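You operate a simulated robot arm through the tools that you are given. There is no shell and no other tool. Be economical: measure what you need, move in short steps, check, and stop when the job is done.

You run a simulated robot arm. Do the job below in one go: nothing can be reset, and whatever is moved stays where it is left.

## Task
Wind the white spool back to 5 turns, then test it.
Fine: it ends in the blue dock; wire brake on Firm before the crank turns; free the green lever to lift the spool out; press Test; the tester's dial and switch, the orange winder button and the other spools stay.

Only the result counts: the job must be done as asked and must still hold three seconds after the hand-in. Knocking over, shifting, dropping, spilling or breaking anything else fails it.

## Robot
A 7-joint arm with a two-finger parallel gripper on a trunk, on a base that drives. Base frame: it is fixed to the floor where the robot stands at the start and does not move with it; the origin is under the middle of the robot, x ahead of it, y to its left, z up. Lengths are in mm, angles in degrees, forces in N, time in s.
With the tool pointing down near the work surface it reaches from about 240 to 580 mm from the robot's upright axis, wherever it stands. Its first joint turns from -166.0 to 166.0 degrees. Places, roughly: black tester dial [400, -500, 900]; green lever at the crank [600, 200, 900]; green tester button [300, -300, 900]; grey dial beside the winder [700, 0, 800]; inside of the blue dock [600, -300, 800]; orange winder button [400, 100, 800]; red tester switch [400, -500, 900]. Payload 3.4 kg.
The tool frame sits at the grasp point between the pads (the TCP): z along the fingers, y along the line on which they close. The tips reach 30 mm beyond it. The gripper opens to 94 mm. The fingers are 28 mm wide and 10 mm thick; the gripper's body (50 by 96 mm) begins 55 mm behind the TCP.
Orientation is that of the tool frame in the base frame, as a unit quaternion [x, y, z, w]. With the fingers straight down and closing along the base's y, the tool's x points along the base's -x, its y along +y and its z along -z.

## Interface
- The arm moves only by the tool move_arm. Its argument "moves" is a list of rows, each an object of numbers (a shift or turn left out is 0, a gripper value left out holds the last): "hand": the opening, from 0 (shut) to 1 (fully open); "dx", "dy", "dz": the shift along the tool's x, y, z in m; "wx", "wy", "wz": the turn, a rotation vector about the tool's x, y, z in degrees. In form: [{"hand": .., "dx": .., "dy": .., "dz": .., "wx": .., "wy": .., "wz": ..}, ...]. A call has 1 to 20 rows; each row is the pose to reach, as a shift and turn from the pose commanded when the call began, along the tool's axes at that moment. Rows are played at 5 a second. More than 50 mm and 8.6 degrees between two rows, or a gripper value outside its range, and nothing of the call is played. Where a pose cannot be reached the arm comes as near as it can. A force on the tool above 40 N (or 10 N above the force at the start of the call, whichever is more), or a blocked arm, ends the call early, and 0.2 s more pass. Each finger travels about 72 mm/s and halts on what it meets, pressing with about 25 N; the grip force reading is that of the motor and also rises with nothing between the fingers. The clock runs only during rows and for 0.2 s after the last one: add rows that repeat a pose to give the fingers time. It gives the time, the measured TCP pose, the force on the tool (base axes), the opening and the grip force at its end, in the units of the frame above (readings bear some noise), with the torque about the TCP (base axes, N m) and any sound that the robot's microphone picked up, and new pictures: "pictures" is both (left out), scene, wrist or none.
- Cameras (640 x 400 px; columns grow to the right, rows downward): "scene" is now at [10.9, 127.4, 1621.9]; the picture's right is [-0.48, -0.88, 0.00], its down [-0.66, 0.36, -0.65] and it looks along [0.57, -0.31, -0.76] (base axes); focal length 292 px, centre (320, 200). "wrist" rides on the gripper at [76, 14, -103] in the tool frame; the picture's right is [-0.18, 0.98, 0.00], its down [-0.75, -0.14, -0.64] and it looks along [-0.63, -0.12, 0.77] (tool axes); focal length 243 px, centre (320, 200). There is no depth. A picture from a camera that has moved, and an enlarged one, comes with that camera's place and axes in the base frame and with its lens. The place of the scene camera against the robot may be out by one fixed shift of up to 18 mm in any direction.
- lift_body(by): slides the trunk up (or, below 0, down) by that many mm; the arm and the scene camera ride with it, the base frame stays. It gives what a move gives, with no picture.
- steer(legs): drives the robot by 1 to 6 legs, each [ahead, left, turn to the left] in mm, mm and degrees, along the robot's own axes; the way and the turn of a leg run together, so that a leg with both is an arc; at most 1500 mm and 180 degrees a leg. The arm and the cameras ride along, it lands a little off, and it stops where it bumps. It gives what a move gives, and a new picture of the scene camera.
- turn_head(pan, tilt): turns the head with the scene camera to pan (to the left, within 155 degrees either way) and tilt (down, from -29 to 69), counted from straight ahead of the robot. It gives what a move gives, and a new picture of the scene camera.
- close_up(camera, box): a new picture of the part [left, top, right, bottom] of that camera's present view, enlarged. No time passes.
- sign_off(): hands the job in; it is judged then, once.

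Go step by step. Nothing tells you exact positions but the pictures and the camera data: compare them with the known pose of the tool, close in by small moves and look again before you grip or let go. The budget is 120 turns and 260 pictures, counting those below and the enlarged ones. Unless the task says otherwise, let go and move clear before handing in, and close with one line.

The tools are called after "Call:" as a command line: name --argument value ..., lists and objects as JSON in quotes. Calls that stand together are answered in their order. move_arm: Moves the arm, as the interface text tells. Its arguments: {"type":"object","properties":{"moves":{"type":"array","items":{"type":"object","properties":{"hand":{"type":"number"},"dx":{"type":"number"},"dy":{"type":"number"},"dz":{"type":"number"},"wx":{"type":"number"},"wy":{"type":"number"},"wz":{"type":"number"}}}},"pictures":{"type":"string","enum":["both","scene","wrist","none"]}},"required":["moves"]} The other tools are called the same way: lift_body (by) slides the trunk up or down; steer (legs) drives the base; turn_head (pan, tilt) turns the head that bears the scene camera; close_up (camera, box) takes an enlarged picture of a part of a camera's view; sign_off () hands the job in.

At the start:

```text
clock: 0.0
eef_pos: [345.3, -28.2, 1240.5]
tcp_rot: [0.0, 1.0, 0.0, 0.0]
wrist_force: [0.2, 0.3, -0.2]
moment: [0.0, 0.0, -0.02]
grip_width: 94.0
grasp_force: 0.0
trunk travel left (down, up): [-300.0, 86.0]
robot x, y, heading: [-0.8, -2.0, 0.1]
head pan, tilt: [-28.7, 49.1]
```

scene: 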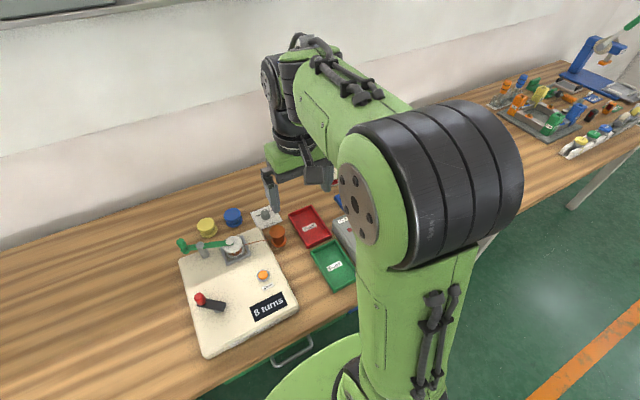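
wrist: 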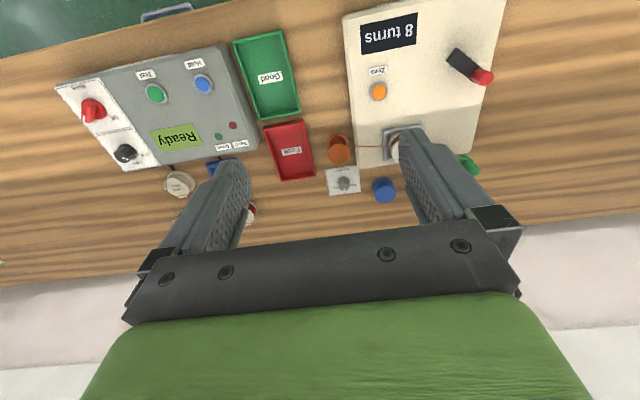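

I see the winder (cream plate with "8 turns" display, a red-knobbed lever/crank and a green lever), the tester (grey), trays and spools. I'll take enlarged looks first.

Call:
close_up --camera "scene" --box '[160, 190, 360, 360]'

Call:
close_up --camera "wrist" --box '[320, 0, 520, 220]'

Call:
close_up --camera "wrist" --box '[50, 30, 350, 230]'

```text
2.35 times, centred on (260, 275) of scene
camera zoom: at [10.9, 127.4, 1621.9], right [-0.48, -0.88, 0.0], down [-0.66, 0.36, -0.65], along [0.57, -0.31, -0.76], focal length 687 px, centre (461, 24)
```

zoom: 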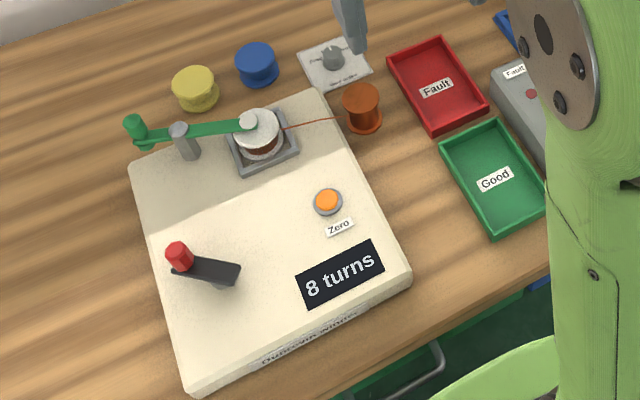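

```text
1.82 times, centred on (420, 110) of wrist
camera zoom: at [266.9, -14.9, 1343.9], right [0.18, 0.98, 0.0], down [0.75, -0.14, 0.64], along [0.63, -0.12, -0.77], focal length 441 px, centre (138, 364)
```

zoom: 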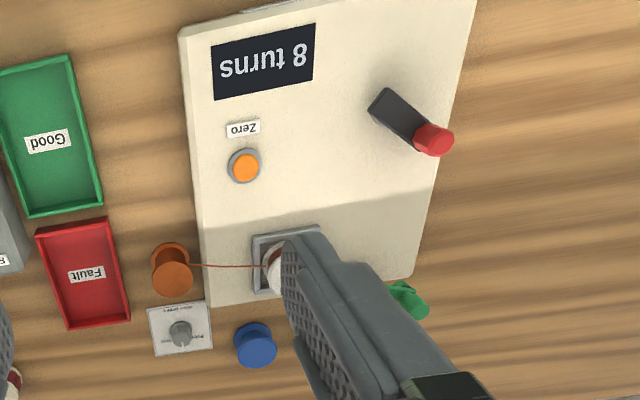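

```text
2.00 times, centred on (200, 130) of wrist
camera zoom: at [266.9, -14.9, 1343.9], right [0.18, 0.98, 0.0], down [0.75, -0.14, 0.64], along [0.63, -0.12, -0.77], focal length 485 px, centre (560, 340)
```

zoom: 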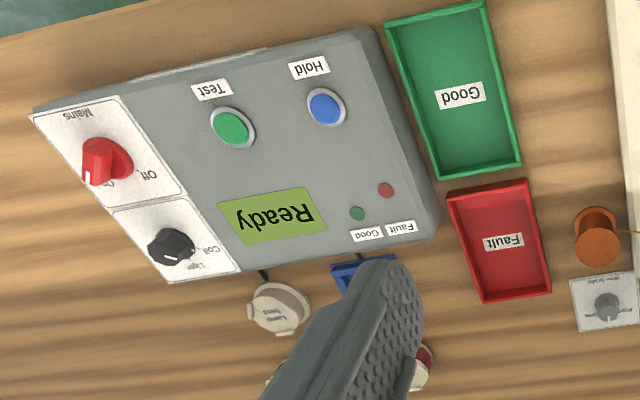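

I've got a rough map; the grey wire brake dial is near (663,-26), a bit beyond reach. I'll look down in front of the robot to see how near the bench edge is.

Call:
turn_head --pan 35 --tilt 60

```text
clock: 1.3
eef_pos: [343.7, -28.6, 1239.7]
tcp_rot: [0.0, 1.0, 0.001, 0.0]
wrist_force: [0.7, -0.7, 0.5]
moment: [0.0, -0.03, -0.02]
grip_width: 94.2
grasp_force: 0.1
trunk travel left (down, up): [-300.0, 86.0]
robot x, y, heading: [-0.4, 3.6, -0.0]
head pan, tilt: [35.0, 60.0]
camera scene: at [-2.7, 202.9, 1608.2], right [0.57, -0.82, 0.0], down [-0.71, -0.5, -0.5], along [0.41, 0.29, -0.87], focal length 292 px, centre (320, 200)
```

scene: 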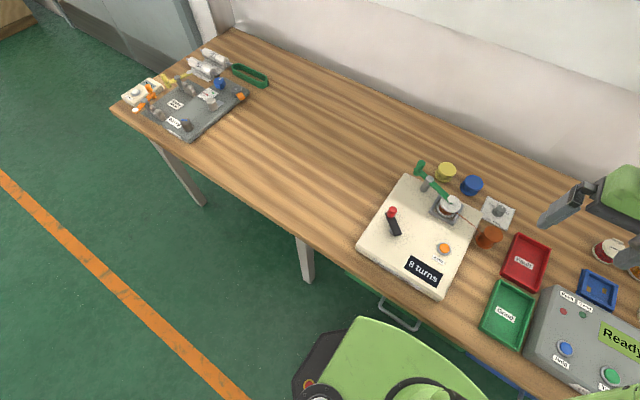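

The bench's front edge is around x=200 with room to approach. I'll drive 80 mm ahead and 60 mm left carefully.

Call:
steer --legs '[[40, 60, 0], [40, 0, 0]]'

```text
clock: 2.9
eef_pos: [425.1, 32.7, 1241.6]
tcp_rot: [-0.001, 1.0, 0.0, -0.001]
wrist_force: [0.5, 0.9, -0.6]
moment: [-0.01, 0.04, 0.0]
grip_width: 94.1
grasp_force: 0.1
trunk travel left (down, up): [-300.0, 86.0]
robot x, y, heading: [76.7, 61.1, 0.0]
head pan, tilt: [35.0, 60.0]
camera scene: at [77.7, 263.8, 1608.1], right [0.57, -0.82, 0.0], down [-0.71, -0.5, -0.5], along [0.41, 0.29, -0.87], focal length 292 px, centre (320, 200)
```

scene: 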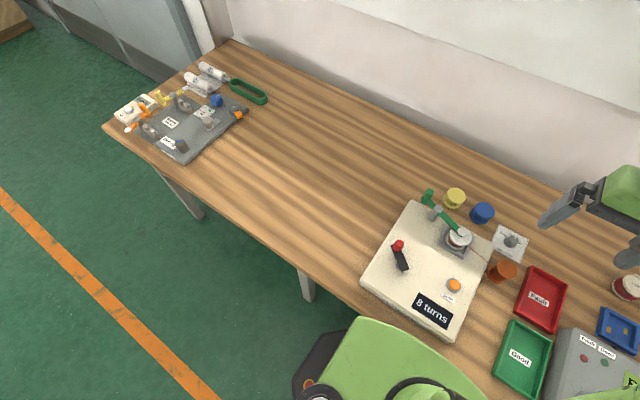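

That went fine. A little more ahead to bring the dial in reach.

Call:
steer --legs '[[30, 0, 0]]'

Call:
move_arm --moves '[{"dx": -0.03, "dz": 0.03}, {"dx": -0.06, "dz": 0.06, "hand": 1}, {"dx": -0.08, "dz": 0.1}, {"dx": -0.08, "dz": 0.13}]'

```text
clock: 3.7
eef_pos: [452.3, 31.5, 1240.4]
tcp_rot: [-0.001, 1.0, -0.001, 0.001]
wrist_force: [0.6, -0.3, 0.0]
moment: [0.01, 0.03, 0.0]
grip_width: 94.0
grasp_force: 0.0
trunk travel left (down, up): [-300.0, 86.0]
robot x, y, heading: [114.6, 60.9, -0.2]
head pan, tilt: [35.0, 60.0]
camera scene: at [105.5, 263.4, 1608.2], right [0.58, -0.82, 0.0], down [-0.71, -0.5, -0.5], along [0.41, 0.29, -0.87], focal length 292 px, centre (320, 200)
```

scene: 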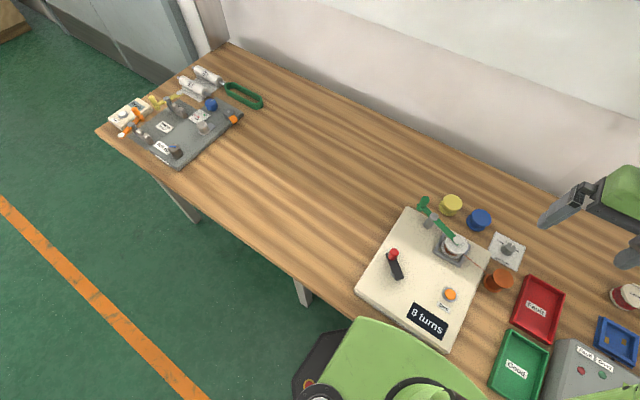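

```text
clock: 4.7
eef_pos: [533.4, 33.2, 1111.8]
tcp_rot: [-0.001, 1.0, 0.0, 0.0]
wrist_force: [0.0, 0.0, -0.3]
moment: [0.01, 0.01, -0.03]
grip_width: 94.2
grasp_force: 0.0
trunk travel left (down, up): [-300.0, 86.0]
robot x, y, heading: [109.7, 64.5, 0.3]
head pan, tilt: [35.0, 60.0]
camera scene: at [105.8, 263.6, 1608.1], right [0.58, -0.82, 0.0], down [-0.71, -0.5, -0.5], along [0.41, 0.29, -0.87], focal length 292 px, centre (320, 200)
camera wrist: at [454.7, 46.9, 1214.4], right [0.18, 0.98, 0.0], down [0.75, -0.14, 0.64], along [0.63, -0.12, -0.77], focal length 243 px, centre (320, 200)
```

scene: 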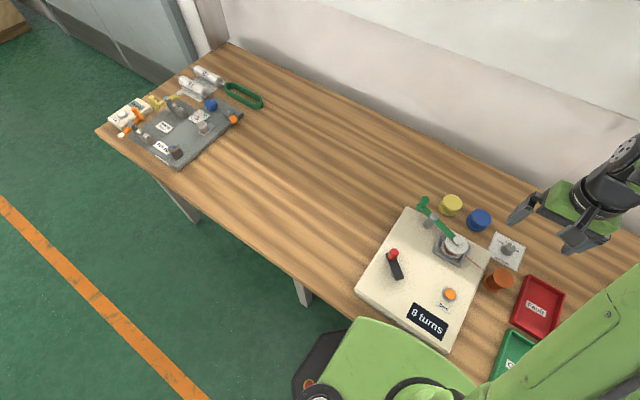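
wrist: 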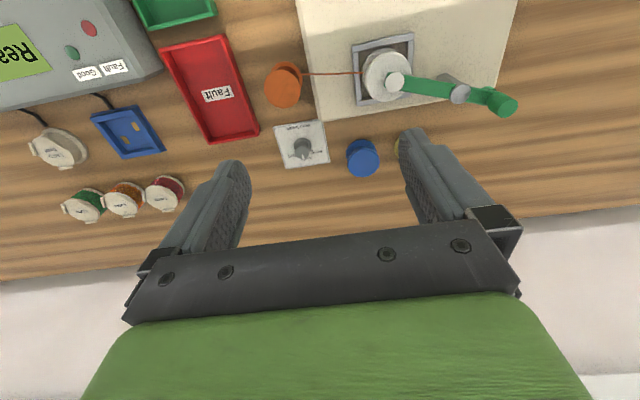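

Good overview from the wrist. I'll zoom in on the dial, the lever/spool and the dock.

Call:
close_up --camera "wrist" --box '[260, 100, 360, 190]'

Call:
close_up --camera "wrist" --box '[320, 10, 540, 140]'

Call:
close_up --camera "wrist" --box '[0, 80, 200, 230]'

Call:
close_up --camera "scene" --box '[350, 180, 540, 350]'

```text
4.44 times, centred on (310, 145) of wrist
camera zoom: at [454.7, 46.9, 1214.4], right [0.18, 0.98, 0.0], down [0.75, -0.14, 0.64], along [0.63, -0.12, -0.77], focal length 1078 px, centre (364, 444)
```

zoom: 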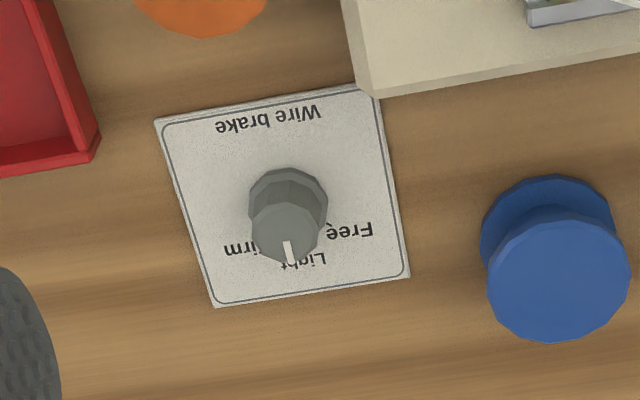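

```text
2.91 times, centred on (430, 75) of wrist
camera zoom: at [454.7, 46.9, 1214.4], right [0.18, 0.98, 0.0], down [0.75, -0.14, 0.64], along [0.63, -0.12, -0.77], focal length 706 px, centre (0, 564)
```

zoom: 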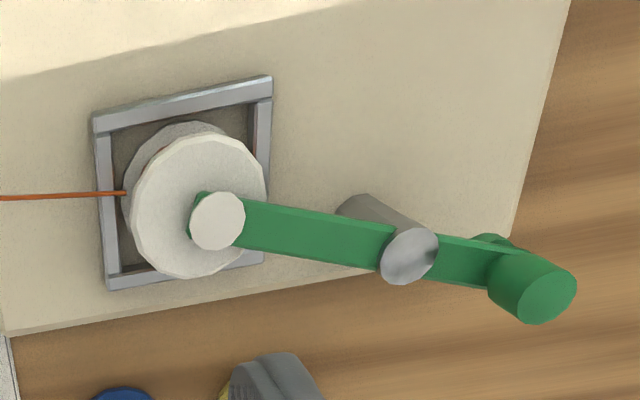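

```text
2.67 times, centred on (100, 155) of wrist
camera zoom: at [454.7, 46.9, 1214.4], right [0.18, 0.98, 0.0], down [0.75, -0.14, 0.64], along [0.63, -0.12, -0.77], focal length 647 px, centre (907, 320)
```

zoom: 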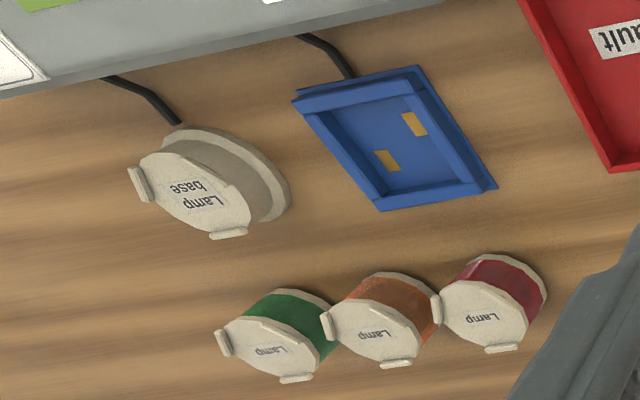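

```text
2.35 times, centred on (445, 265) of scene
camera zoom: at [105.8, 263.6, 1608.1], right [0.58, -0.82, 0.0], down [-0.71, -0.5, -0.5], along [0.41, 0.29, -0.87], focal length 687 px, centre (26, 47)
```

zoom: 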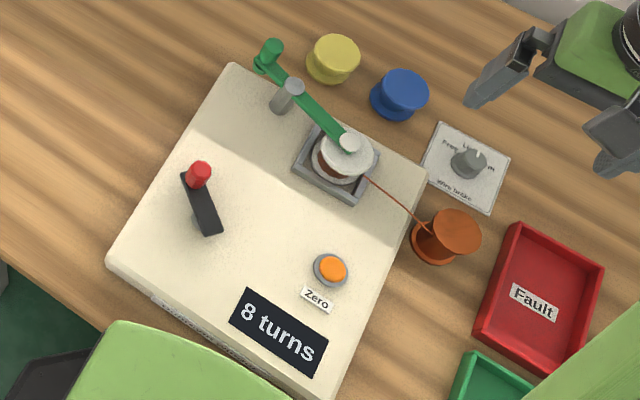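

The wire brake dial now points at Light; Firm is clockwise from there (toward -y). I'll lower over the dial to refine its position.

Call:
move_arm --moves '[{"dx": -0.03, "dy": -0.015, "dz": 0.02, "hand": 0.9}, {"dx": -0.06, "dy": -0.03, "dz": 0.05, "hand": 0.8}, {"dx": -0.09, "dy": -0.045, "dz": 0.08, "hand": 0.6}, {"dx": -0.11, "dy": -0.063, "dz": 0.12}, {"dx": -0.13, "dy": -0.063, "dz": 0.16}, {"dx": -0.13, "dy": -0.063, "dz": 0.2}, {"dx": -0.13, "dy": -0.063, "dz": 0.2}]'

```text
clock: 6.3
eef_pos: [665.6, -29.5, 911.6]
tcp_rot: [-0.001, 1.0, 0.0, -0.001]
wrist_force: [0.3, -0.2, 0.0]
moment: [-0.03, 0.01, 0.04]
grip_width: 56.6
grasp_force: 0.0
trunk travel left (down, up): [-300.0, 86.0]
robot x, y, heading: [110.4, 57.8, 0.1]
head pan, tilt: [35.0, 60.0]
camera scene: at [105.5, 263.7, 1608.2], right [0.58, -0.82, 0.0], down [-0.71, -0.5, -0.5], along [0.41, 0.29, -0.87], focal length 292 px, centre (320, 200)
camera wrist: at [587.0, -15.7, 1014.5], right [0.18, 0.98, 0.0], down [0.75, -0.14, 0.64], along [0.63, -0.12, -0.77], focal length 243 px, centre (320, 200)
```

scene: 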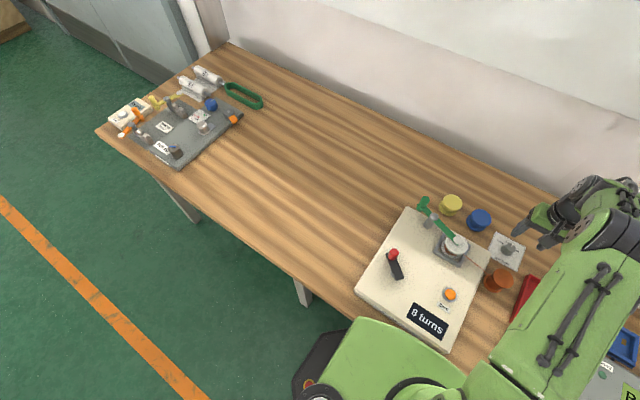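
wrist: 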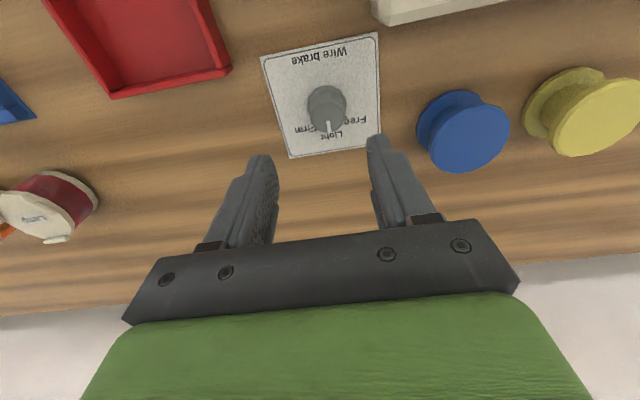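

Triangulating, the dial top is about (650,-21,835). I'll centre over it and look again.

Call:
move_arm --moves '[{"dx": 0.015, "dy": 0.008}, {"dx": 0.015, "dy": 0.008, "dz": 0.02}, {"dx": 0.015, "dy": 0.008, "dz": 0.02}]' --pictures "wrist"

Call:
close_up --camera "wrist" --box '[240, 20, 420, 200]'

Call:
turn_head --pan -15 --tilt 50

```text
clock: 7.1
eef_pos: [648.9, -22.7, 890.4]
tcp_rot: [-0.001, 1.0, 0.0, -0.001]
wrist_force: [0.4, 0.2, 0.7]
moment: [-0.02, -0.02, -0.03]
grip_width: 56.4
grasp_force: 0.0
trunk travel left (down, up): [-300.0, 86.0]
robot x, y, heading: [107.8, 58.2, -0.1]
head pan, tilt: [35.0, 60.0]
camera wrist: at [570.6, -8.4, 993.9], right [0.18, 0.98, 0.0], down [0.75, -0.14, 0.64], along [0.63, -0.12, -0.77], focal length 243 px, centre (320, 200)
```

wrist: 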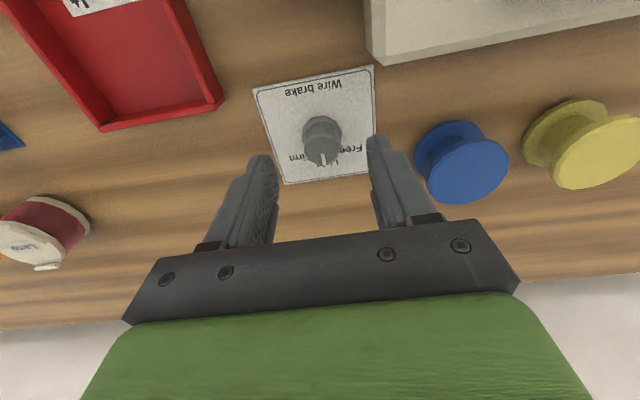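

```text
2.22 times, centred on (330, 110) of wrist
camera zoom: at [570.6, -8.4, 993.9], right [0.18, 0.98, 0.0], down [0.75, -0.14, 0.64], along [0.63, -0.12, -0.77], focal length 539 px, centre (298, 400)
```

zoom: 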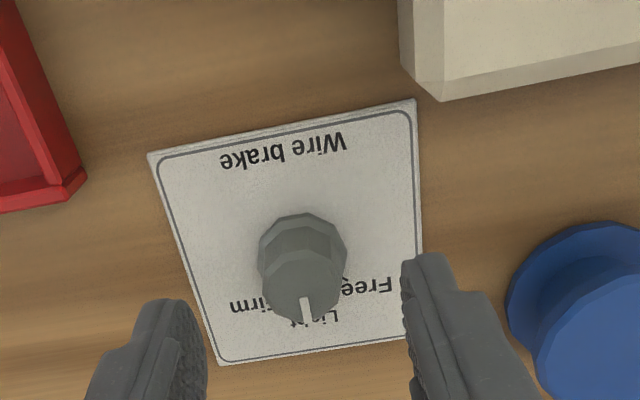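

```text
clock: 8.3
eef_pos: [648.4, -22.4, 891.7]
tcp_rot: [-0.001, 1.0, 0.0, 0.0]
wrist_force: [-0.6, 0.2, 0.5]
moment: [0.0, 0.0, 0.03]
grip_width: 56.5
grasp_force: 0.1
trunk travel left (down, up): [-300.0, 86.0]
robot x, y, heading: [114.2, 58.8, 0.2]
head pan, tilt: [-15.0, 50.0]
camera scene: at [125.7, 205.4, 1620.7], right [-0.26, -0.97, 0.0], down [-0.74, 0.2, -0.64], along [0.62, -0.16, -0.77], focal length 292 px, centre (320, 200)
```

scene: 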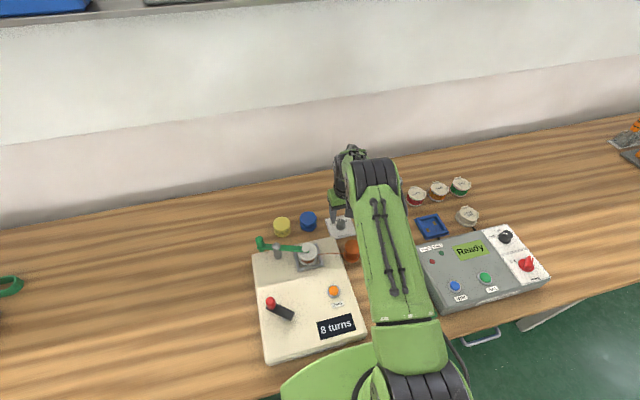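

The gripper is centred over the knob. I'll descend with the fingers around it and close.

Call:
move_arm --moves '[{"dz": 0.01, "dy": 0.002}, {"dz": 0.02, "dy": 0.002}, {"dz": 0.03, "dy": 0.002}, {"dz": 0.035, "dy": 0.002}, {"dz": 0.035, "dy": 0.002}]'

Call:
close_up --camera "scene" --box '[280, 170, 400, 270]'

```text
clock: 9.5
eef_pos: [647.0, -20.5, 855.5]
tcp_rot: [-0.001, 1.0, 0.001, 0.0]
wrist_force: [-0.8, -0.1, 0.5]
moment: [0.0, 0.03, 0.02]
grip_width: 56.1
grasp_force: 0.1
trunk travel left (down, up): [-300.0, 86.0]
robot x, y, heading: [108.9, 58.2, 0.1]
head pan, tilt: [-15.0, 50.0]
camera scene: at [125.6, 205.4, 1620.7], right [-0.26, -0.97, 0.0], down [-0.74, 0.2, -0.64], along [0.62, -0.17, -0.77], focal length 292 px, centre (320, 200)
camera wrist: at [570.2, -6.7, 958.8], right [0.18, 0.98, 0.0], down [0.75, -0.14, 0.64], along [0.63, -0.12, -0.77], focal length 243 px, centre (320, 200)
```

scene: 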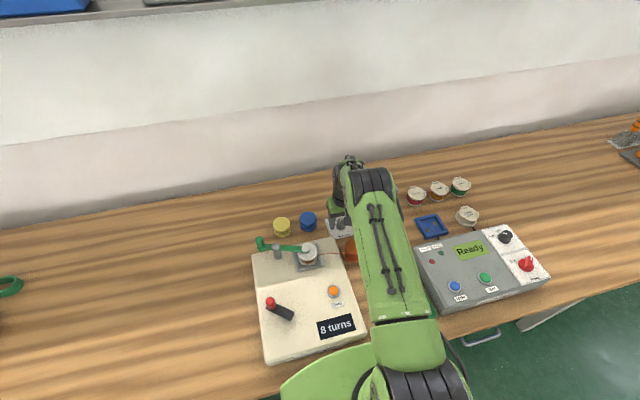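
wrist: 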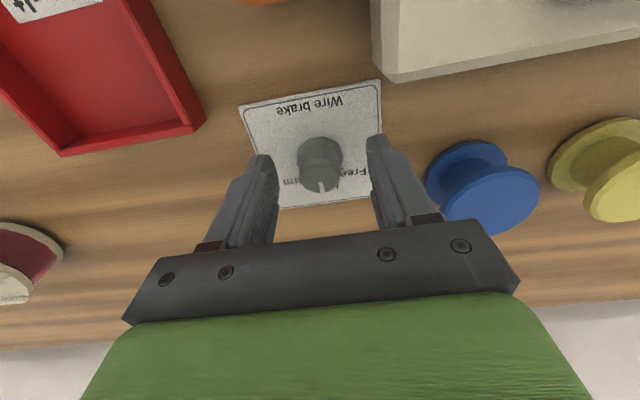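

```text
4.00 times, centred on (340, 220) of scene
camera zoom: at [125.6, 205.4, 1620.7], right [-0.26, -0.97, 0.0], down [-0.74, 0.2, -0.64], along [0.62, -0.17, -0.77], focal length 1167 px, centre (240, 120)
```

zoom: 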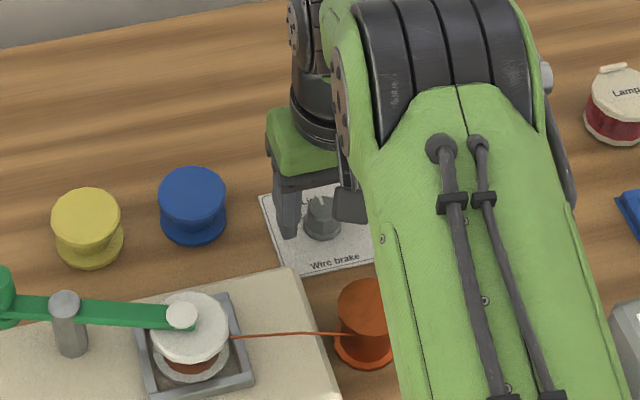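

The knob top is at about z=846, and the tips (825) are beside it. I'll close on it.

Call:
move_arm --moves '[{"hand": 0.3}, {"hand": 0.2}, {"hand": 0.2}, {"hand": 0.2}]'

Call:
close_up --camera "wrist" --box '[220, 60, 420, 230]'

```text
clock: 10.5
eef_pos: [647.4, -22.9, 855.2]
tcp_rot: [0.0, 1.0, -0.001, 0.0]
wrist_force: [1.5, -11.0, -2.0]
moment: [-0.47, 0.04, -0.17]
grip_width: 33.0
grasp_force: 44.6
trunk travel left (down, up): [-300.0, 86.0]
robot x, y, heading: [109.9, 60.2, 0.1]
head pan, tilt: [-15.0, 50.0]
camera scene: at [125.9, 203.4, 1620.9], right [-0.26, -0.97, 0.0], down [-0.74, 0.2, -0.64], along [0.62, -0.16, -0.77], focal length 292 px, centre (320, 200)
camera wrist: at [570.2, -8.8, 958.8], right [0.18, 0.98, 0.0], down [0.75, -0.14, 0.64], along [0.63, -0.12, -0.77], focal length 243 px, centre (320, 200)
```

scene: 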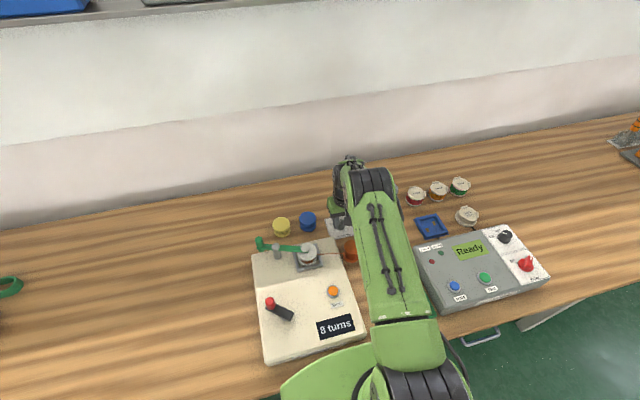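
wrist: 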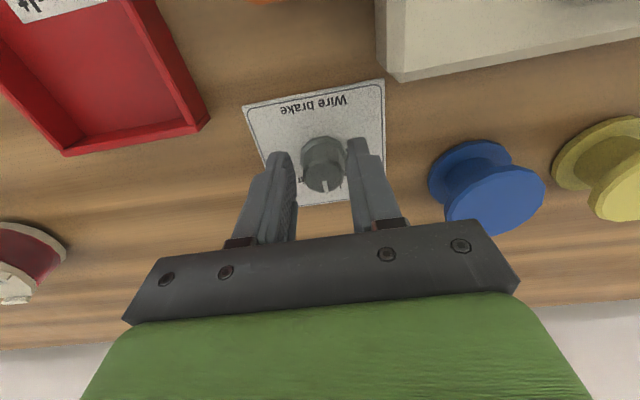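

```text
2.35 times, centred on (320, 145) of wrist
camera zoom: at [570.2, -8.8, 958.8], right [0.18, 0.98, 0.0], down [0.75, -0.14, 0.64], along [0.63, -0.12, -0.77], focal length 571 px, centre (320, 329)
```

zoom: 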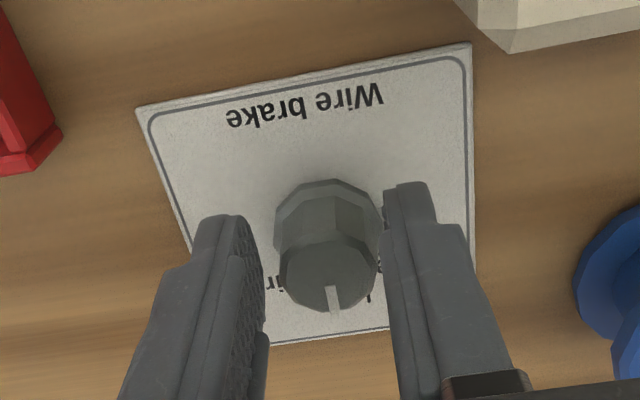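

The +y finger touches first; I'll shift 3 mm to +y and let both fingers close.

Call:
move_arm --moves '[{"hand": 0.3, "dy": 0.001}, {"hand": 0.25, "dy": 0.003}, {"hand": 0.15, "dy": 0.003}, {"hand": 0.15, "dy": 0.003}, {"hand": 0.15, "dy": 0.003}]' --pictures "none"

Call:
close_up --camera "wrist" --box '[220, 60, 420, 230]'

```text
clock: 11.7
eef_pos: [647.2, -23.5, 856.0]
tcp_rot: [0.001, 1.0, -0.002, -0.001]
wrist_force: [-0.1, -25.9, -6.0]
moment: [-0.38, -0.57, -0.29]
grip_width: 33.4
grasp_force: 45.5
trunk travel left (down, up): [-300.0, 86.0]
robot x, y, heading: [109.6, 62.4, 0.0]
head pan, tilt: [-15.0, 50.0]
```

```text
2.35 times, centred on (320, 145) of wrist
camera zoom: at [570.4, -8.1, 958.8], right [0.19, 0.98, 0.0], down [0.75, -0.14, 0.64], along [0.63, -0.12, -0.77], focal length 571 px, centre (320, 329)
```

zoom: 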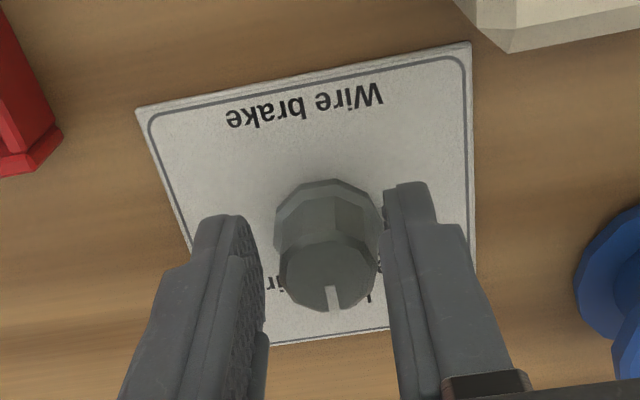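

Both fingers are actually in contact (width 33), with the knob centre near y=-23.3. I'll take off the sideways strain before turning.

Call:
move_arm --moves '[{"dy": -0.003}, {"dy": -0.0055}, {"dy": -0.0055}]' --pictures "none"

```text
clock: 12.5
eef_pos: [647.5, -23.3, 856.2]
tcp_rot: [0.0, 1.0, 0.001, -0.002]
wrist_force: [-2.4, -13.0, -4.3]
moment: [-0.9, 0.56, -0.2]
grip_width: 33.5
grasp_force: 45.5
trunk travel left (down, up): [-300.0, 86.0]
robot x, y, heading: [105.5, 60.6, 0.1]
head pan, tilt: [-15.0, 50.0]
```

Call:
move_arm --moves '[{"dy": -0.003}, {"dy": -0.005}, {"dy": -0.005}]' --pictures "none"

```text
clock: 13.3
eef_pos: [648.3, -23.7, 856.1]
tcp_rot: [-0.004, 1.0, 0.002, -0.002]
wrist_force: [-6.1, 9.3, -5.8]
moment: [0.73, 0.38, 0.11]
grip_width: 33.5
grasp_force: 44.6
trunk travel left (down, up): [-300.0, 86.0]
robot x, y, heading: [109.7, 62.4, 0.2]
head pan, tilt: [-15.0, 50.0]
```

Now centred with little force. I'll turn clockwise by about 48° and check.

Call:
move_arm --moves '[{"dy": 0.002, "wz": 8}, {"dy": 0.002, "wz": 16}, {"dy": 0.002, "wz": 24}, {"dy": 0.002, "wz": 32}, {"dy": 0.002, "wz": 40}, {"dy": 0.002, "wz": 48}, {"dy": 0.002, "wz": 48}]'

Call:
close_up --camera "wrist" --box '[220, 60, 420, 230]'

```text
clock: 14.9
eef_pos: [651.1, -13.8, 856.8]
tcp_rot: [0.397, 0.918, 0.01, -0.001]
wrist_force: [2.5, 8.7, -2.7]
moment: [0.3, -0.61, 0.04]
grip_width: 33.7
grasp_force: 44.7
trunk travel left (down, up): [-300.0, 86.0]
robot x, y, heading: [109.8, 62.6, 0.5]
head pan, tilt: [-15.0, 50.0]
stopped in row 7: the force on the tool passed its limit at 40 N (the readings are from after the stop); the commanded pose is now the measured one
camera scene: at [125.8, 204.7, 1620.9], right [-0.26, -0.97, 0.0], down [-0.74, 0.2, -0.64], along [0.62, -0.16, -0.77], focal length 292 px, centre (320, 200)
camera wrist: at [607.6, 48.1, 960.0], right [0.84, 0.54, 0.02], down [0.41, -0.66, 0.63], along [0.35, -0.53, -0.78], focal length 243 px, centre (320, 200)
```

scene: 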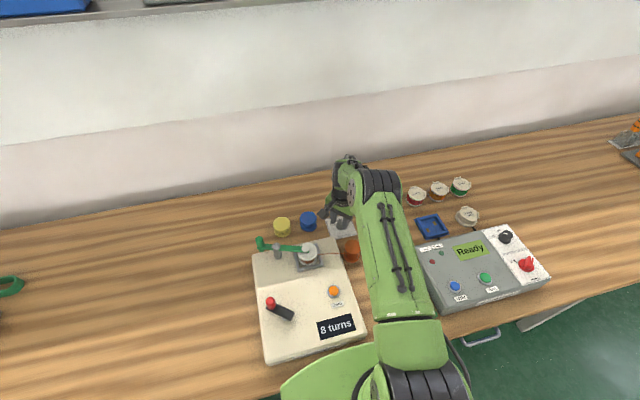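
wrist: 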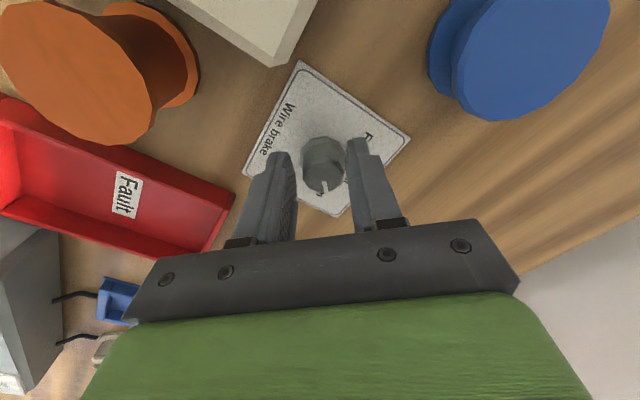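

```text
2.35 times, centred on (320, 145) of wrist
camera zoom: at [607.6, 48.1, 960.0], right [0.84, 0.54, 0.02], down [0.41, -0.66, 0.63], along [0.35, -0.53, -0.78], focal length 571 px, centre (320, 329)
```

zoom: 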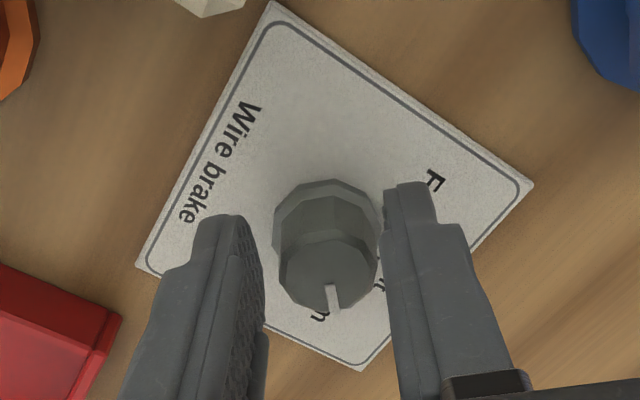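

The knob turned with the gripper, but the TCP moved about 10 mm; I need to check if the panel shifted.

Call:
close_up --camera "scene" --box '[280, 170, 400, 270]'

```text
4.00 times, centred on (340, 220) of scene
camera zoom: at [125.8, 204.7, 1620.9], right [-0.26, -0.97, 0.0], down [-0.74, 0.2, -0.64], along [0.62, -0.16, -0.77], focal length 1167 px, centre (240, 120)
```

zoom: 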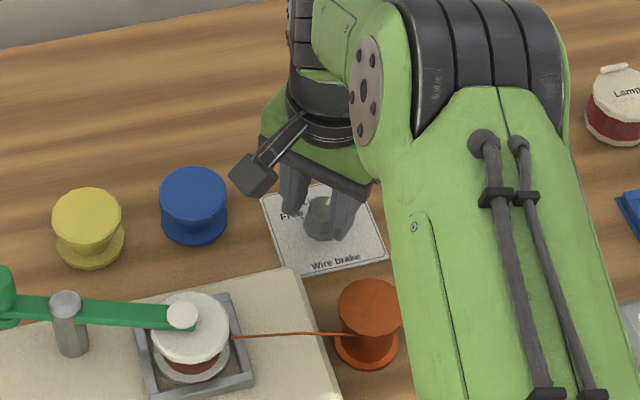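

The panel has not moved in the scene view. I'll release and raise, then verify the dial setting.

Call:
move_arm --moves '[{"hand": 0.3}, {"hand": 0.5}, {"hand": 0.6}, {"dz": -0.02}, {"dz": -0.05}, {"dz": -0.08}]'

Call:
close_up --camera "wrist" --box '[220, 20, 420, 200]'

Call:
close_up --camera "scene" --box '[280, 170, 400, 270]'

```text
clock: 16.3
eef_pos: [648.5, -19.2, 936.9]
tcp_rot: [0.4, 0.917, 0.007, -0.001]
wrist_force: [0.5, 0.7, -0.2]
moment: [-0.02, 0.0, -0.02]
grip_width: 56.2
grasp_force: 0.2
trunk travel left (down, up): [-300.0, 86.0]
robot x, y, heading: [105.4, 57.3, 0.2]
head pan, tilt: [-15.0, 50.0]
camera scene: at [125.0, 205.6, 1620.7], right [-0.26, -0.97, 0.0], down [-0.74, 0.2, -0.64], along [0.62, -0.16, -0.77], focal length 292 px, centre (320, 200)
camera wrist: at [606.6, 45.1, 1040.8], right [0.85, 0.53, 0.01], down [0.41, -0.66, 0.63], along [0.35, -0.53, -0.77], focal length 243 px, centre (320, 200)
```

scene: 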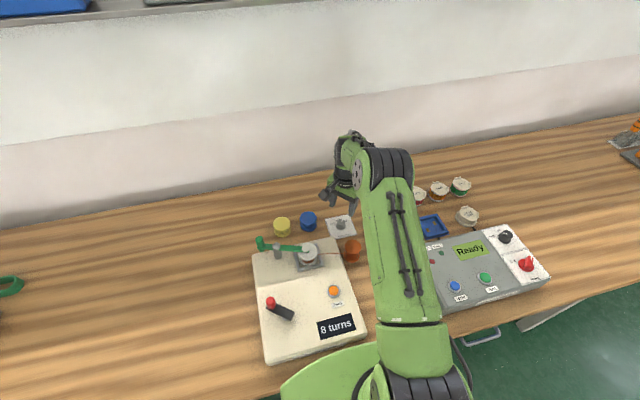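
wrist: 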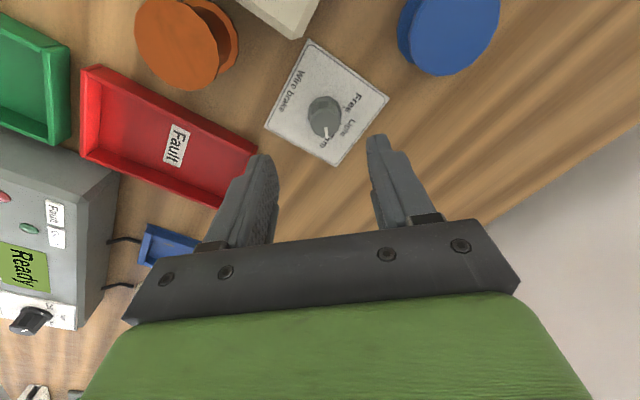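

```text
2.22 times, centred on (320, 110) of wrist
camera zoom: at [606.6, 45.1, 1040.8], right [0.85, 0.53, 0.01], down [0.41, -0.66, 0.63], along [0.35, -0.53, -0.77], focal length 539 px, centre (320, 400)
```

zoom: 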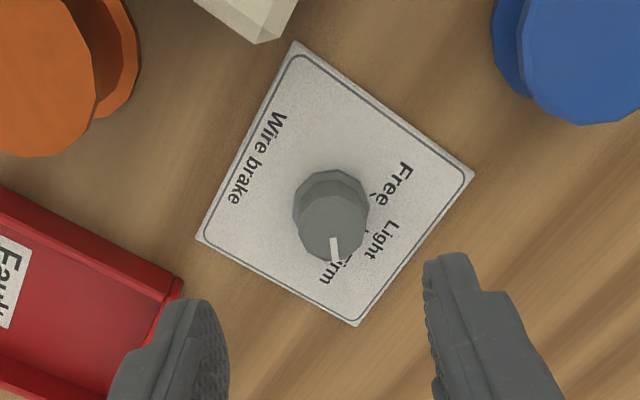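

```text
4.00 times, centred on (340, 220) of scene
camera zoom: at [125.0, 205.6, 1620.7], right [-0.26, -0.97, 0.0], down [-0.74, 0.2, -0.64], along [0.62, -0.16, -0.77], focal length 1167 px, centre (240, 120)
```

zoom: 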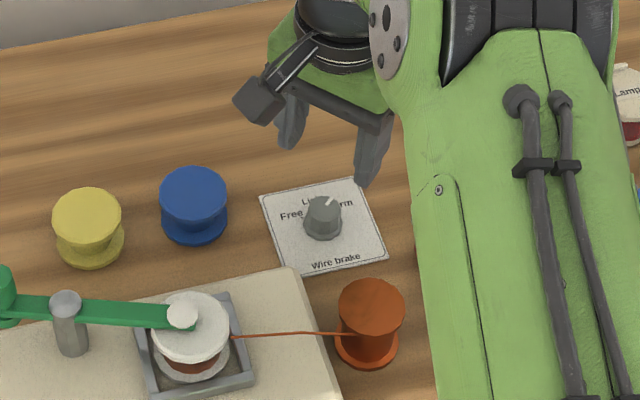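

The dial mark points at Firm and the panel is unmoved. Next I'll square the tool, lift, and go look over the crank.

Call:
move_arm --moves '[{"dz": -0.02, "wz": -8}, {"dz": -0.04, "wz": -16}, {"dz": -0.06, "wz": -24}, {"dz": -0.08, "wz": -32}, {"dz": -0.1, "wz": -40}, {"dz": -0.1, "wz": -47.2}, {"dz": -0.1, "wz": -47.2}]' --pictures "none"

Call:
move_arm --moves '[{"dx": 0.03, "dy": 0.03}, {"dx": 0.06, "dy": 0.06}, {"dx": 0.09, "dy": 0.09}, {"dx": 0.12, "dy": 0.12}, {"dx": 0.15, "dy": 0.15}, {"dx": 0.18, "dy": 0.18}, {"dx": 0.21, "dy": 0.21}, {"dx": 0.23, "dy": 0.235}, {"dx": 0.23, "dy": 0.235}]'

```text
clock: 17.9
eef_pos: [650.3, -20.5, 1035.8]
tcp_rot: [-0.002, 1.0, 0.006, 0.004]
wrist_force: [0.5, 0.3, 0.0]
moment: [0.01, -0.01, 0.0]
grip_width: 56.2
grasp_force: 0.2
trunk travel left (down, up): [-300.0, 86.0]
robot x, y, heading: [108.9, 63.7, -0.1]
head pan, tilt: [-15.0, 50.0]
```

```text
clock: 19.9
eef_pos: [418.3, 213.2, 1039.1]
tcp_rot: [0.0, 1.0, 0.007, 0.002]
wrist_force: [-0.2, -0.5, 0.8]
moment: [0.01, 0.01, -0.01]
grip_width: 56.4
grasp_force: 0.1
trunk travel left (down, up): [-300.0, 86.0]
robot x, y, heading: [110.1, 62.3, 0.5]
head pan, tilt: [-15.0, 50.0]
camera scene: at [125.9, 205.1, 1620.8], right [-0.26, -0.97, 0.0], down [-0.74, 0.2, -0.64], along [0.62, -0.16, -0.77], focal length 292 px, centre (320, 200)
camera wrist: at [340.2, 225.5, 1141.9], right [0.18, 0.98, 0.01], down [0.75, -0.15, 0.64], along [0.63, -0.11, -0.77], focal length 243 px, centre (320, 200)
```

scene: 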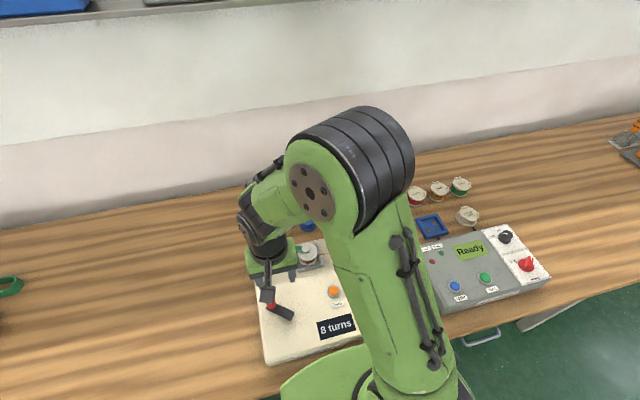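
wrist: 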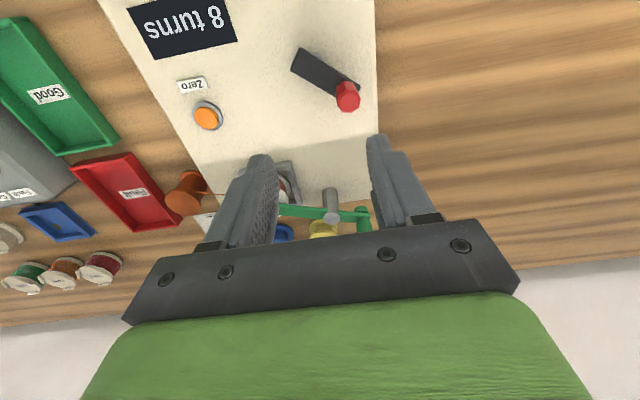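

The crank knob's top is about (426,239,890). I'll zoom in to find the pivot.

Call:
close_up --camera "wrist" --box '[270, 20, 390, 130]'

Call:
close_up --camera "scene" --box '[240, 270, 360, 370]'

```text
3.64 times, centred on (330, 75) of wrist
camera zoom: at [340.2, 225.5, 1141.9], right [0.18, 0.98, 0.01], down [0.75, -0.15, 0.64], along [0.63, -0.11, -0.77], focal length 882 px, centre (284, 654)
```

zoom: 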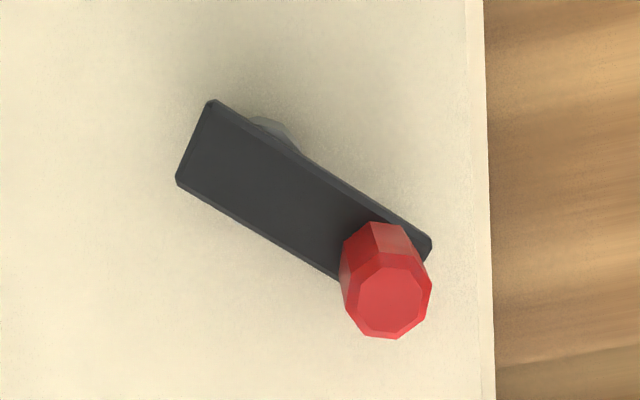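

```text
4.00 times, centred on (300, 320) of scene
camera zoom: at [125.9, 205.1, 1620.8], right [-0.26, -0.97, 0.0], down [-0.74, 0.2, -0.64], along [0.62, -0.16, -0.77], focal length 1167 px, centre (400, -280)
```

zoom: 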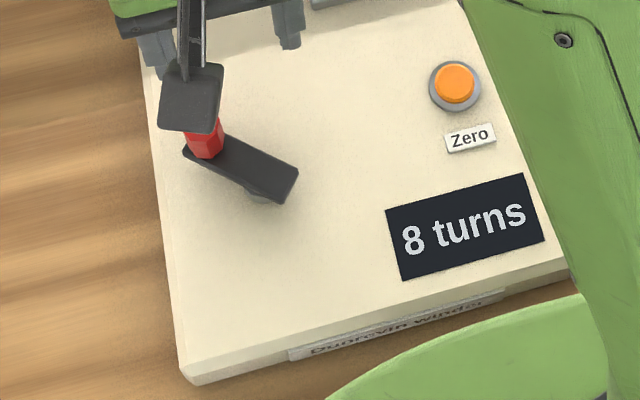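

The crank has its pivot near (395,212) and a radius of about 42 mm. I'll come down above the red knob and check alignment.

Call:
move_arm --moves '[{"dx": -0.004, "dy": 0.015, "dz": 0.03, "wx": 0.8}, {"dx": -0.0075, "dy": 0.0285, "dz": 0.07, "wx": 0.8}, {"dx": -0.0075, "dy": 0.0285, "dz": 0.105, "wx": 0.8}, {"dx": -0.0075, "dy": 0.0285, "dz": 0.105, "wx": 0.8}]'

Call:
close_up --camera "wrist" --box '[220, 30, 420, 200]'

Call:
close_up --camera "scene" --box '[220, 220, 360, 340]'

```text
clock: 20.9
eef_pos: [426.7, 247.8, 934.6]
tcp_rot: [-0.001, 1.0, 0.0, 0.003]
wrist_force: [1.7, -1.3, 0.5]
moment: [0.01, 0.02, 0.01]
grip_width: 56.5
grasp_force: 0.0
trunk travel left (down, up): [-300.0, 86.0]
robot x, y, heading: [108.0, 64.5, 0.2]
head pan, tilt: [-15.0, 50.0]
camera scene: at [125.1, 205.5, 1620.8], right [-0.26, -0.97, 0.0], down [-0.74, 0.2, -0.64], along [0.62, -0.16, -0.77], focal length 292 px, centre (320, 200)
camera wrist: at [349.3, 260.8, 1037.0], right [0.18, 0.98, 0.0], down [0.75, -0.14, 0.65], along [0.63, -0.12, -0.76], focal length 243 px, centre (320, 200)
```

scene: 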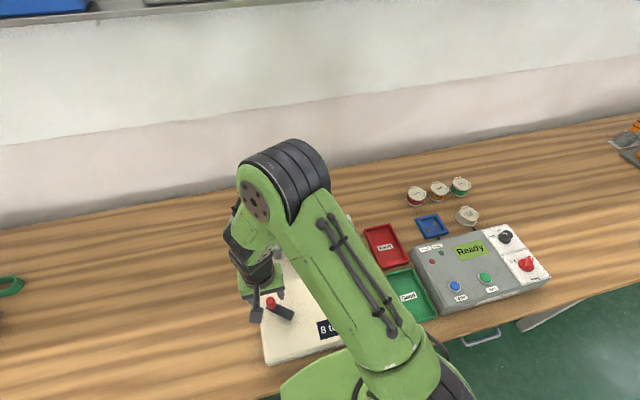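
wrist: 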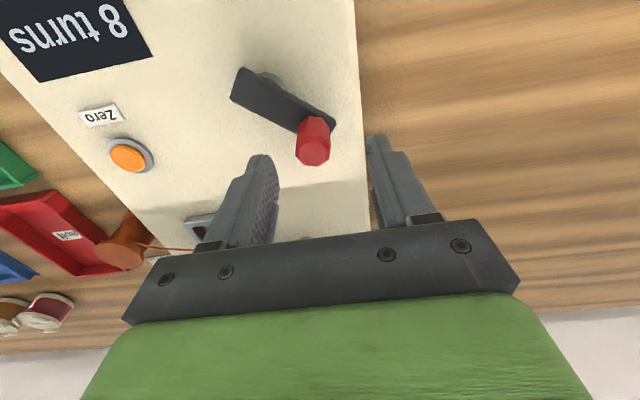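

```text
2.35 times, centred on (320, 115) of wrist
camera zoom: at [349.3, 260.8, 1037.0], right [0.18, 0.98, 0.0], down [0.75, -0.14, 0.65], along [0.63, -0.12, -0.76], focal length 571 px, centre (320, 400)
```

zoom: 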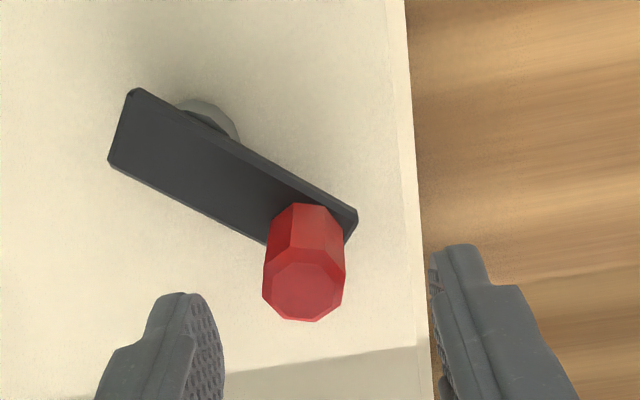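

```text
3.33 times, centred on (290, 280) of scene
camera zoom: at [125.1, 205.5, 1620.8], right [-0.26, -0.97, 0.0], down [-0.74, 0.2, -0.64], along [0.62, -0.16, -0.77], focal length 973 px, centre (420, -67)
```

zoom: 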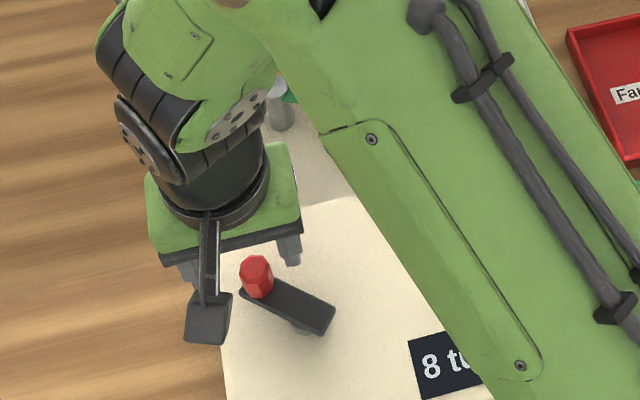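

Knob centre refined to about (425,242), top z≈897. I'll align, lower and grip it.

Call:
move_arm --moves '[{"dx": 0.002, "dy": -0.0055}, {"dx": 0.002, "dy": -0.0055, "dz": 0.015}, {"dx": 0.002, "dy": -0.0055, "dz": 0.03}, {"dx": 0.002, "dy": -0.0055, "dz": 0.03, "hand": 0.4}, {"dx": 0.002, "dy": -0.0055, "dz": 0.03, "hand": 0.2}, {"dx": 0.002, "dy": -0.0055, "dz": 0.03, "hand": 0.2}, {"dx": 0.002, "dy": -0.0055, "dz": 0.03, "hand": 0.2}]'

Call:
close_up --camera "wrist" --box '[220, 60, 420, 230]'

```text
clock: 22.5
eef_pos: [426.4, 240.3, 904.3]
tcp_rot: [0.0, 1.0, 0.001, 0.002]
wrist_force: [1.3, 4.4, 1.2]
moment: [0.06, -0.51, -0.06]
grip_width: 23.3
grasp_force: 45.5
trunk travel left (down, up): [-300.0, 86.0]
robot x, y, heading: [108.5, 63.4, 0.4]
head pan, tilt: [-15.0, 50.0]
camera scene: at [125.6, 206.4, 1620.7], right [-0.26, -0.97, 0.0], down [-0.74, 0.2, -0.64], along [0.62, -0.16, -0.77], focal length 292 px, centre (320, 200)
camera wrist: at [348.0, 255.1, 1006.6], right [0.18, 0.98, 0.0], down [0.75, -0.14, 0.65], along [0.64, -0.12, -0.76], focal length 243 px, centre (320, 200)
```

scene: 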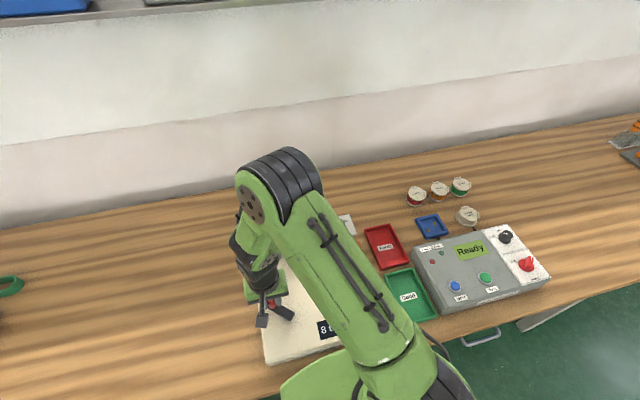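
wrist: 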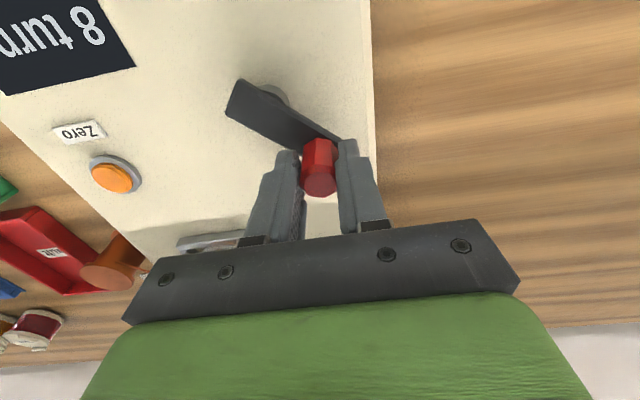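

```text
2.35 times, centred on (320, 145) of wrist
camera zoom: at [348.0, 255.1, 1006.6], right [0.18, 0.98, 0.0], down [0.75, -0.14, 0.65], along [0.64, -0.12, -0.76], focal length 571 px, centre (320, 329)
```

zoom: 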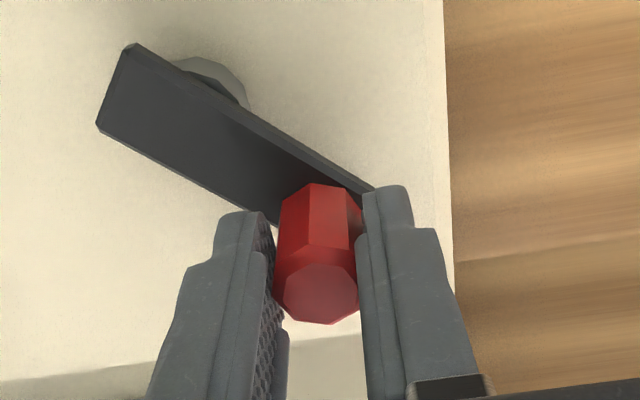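

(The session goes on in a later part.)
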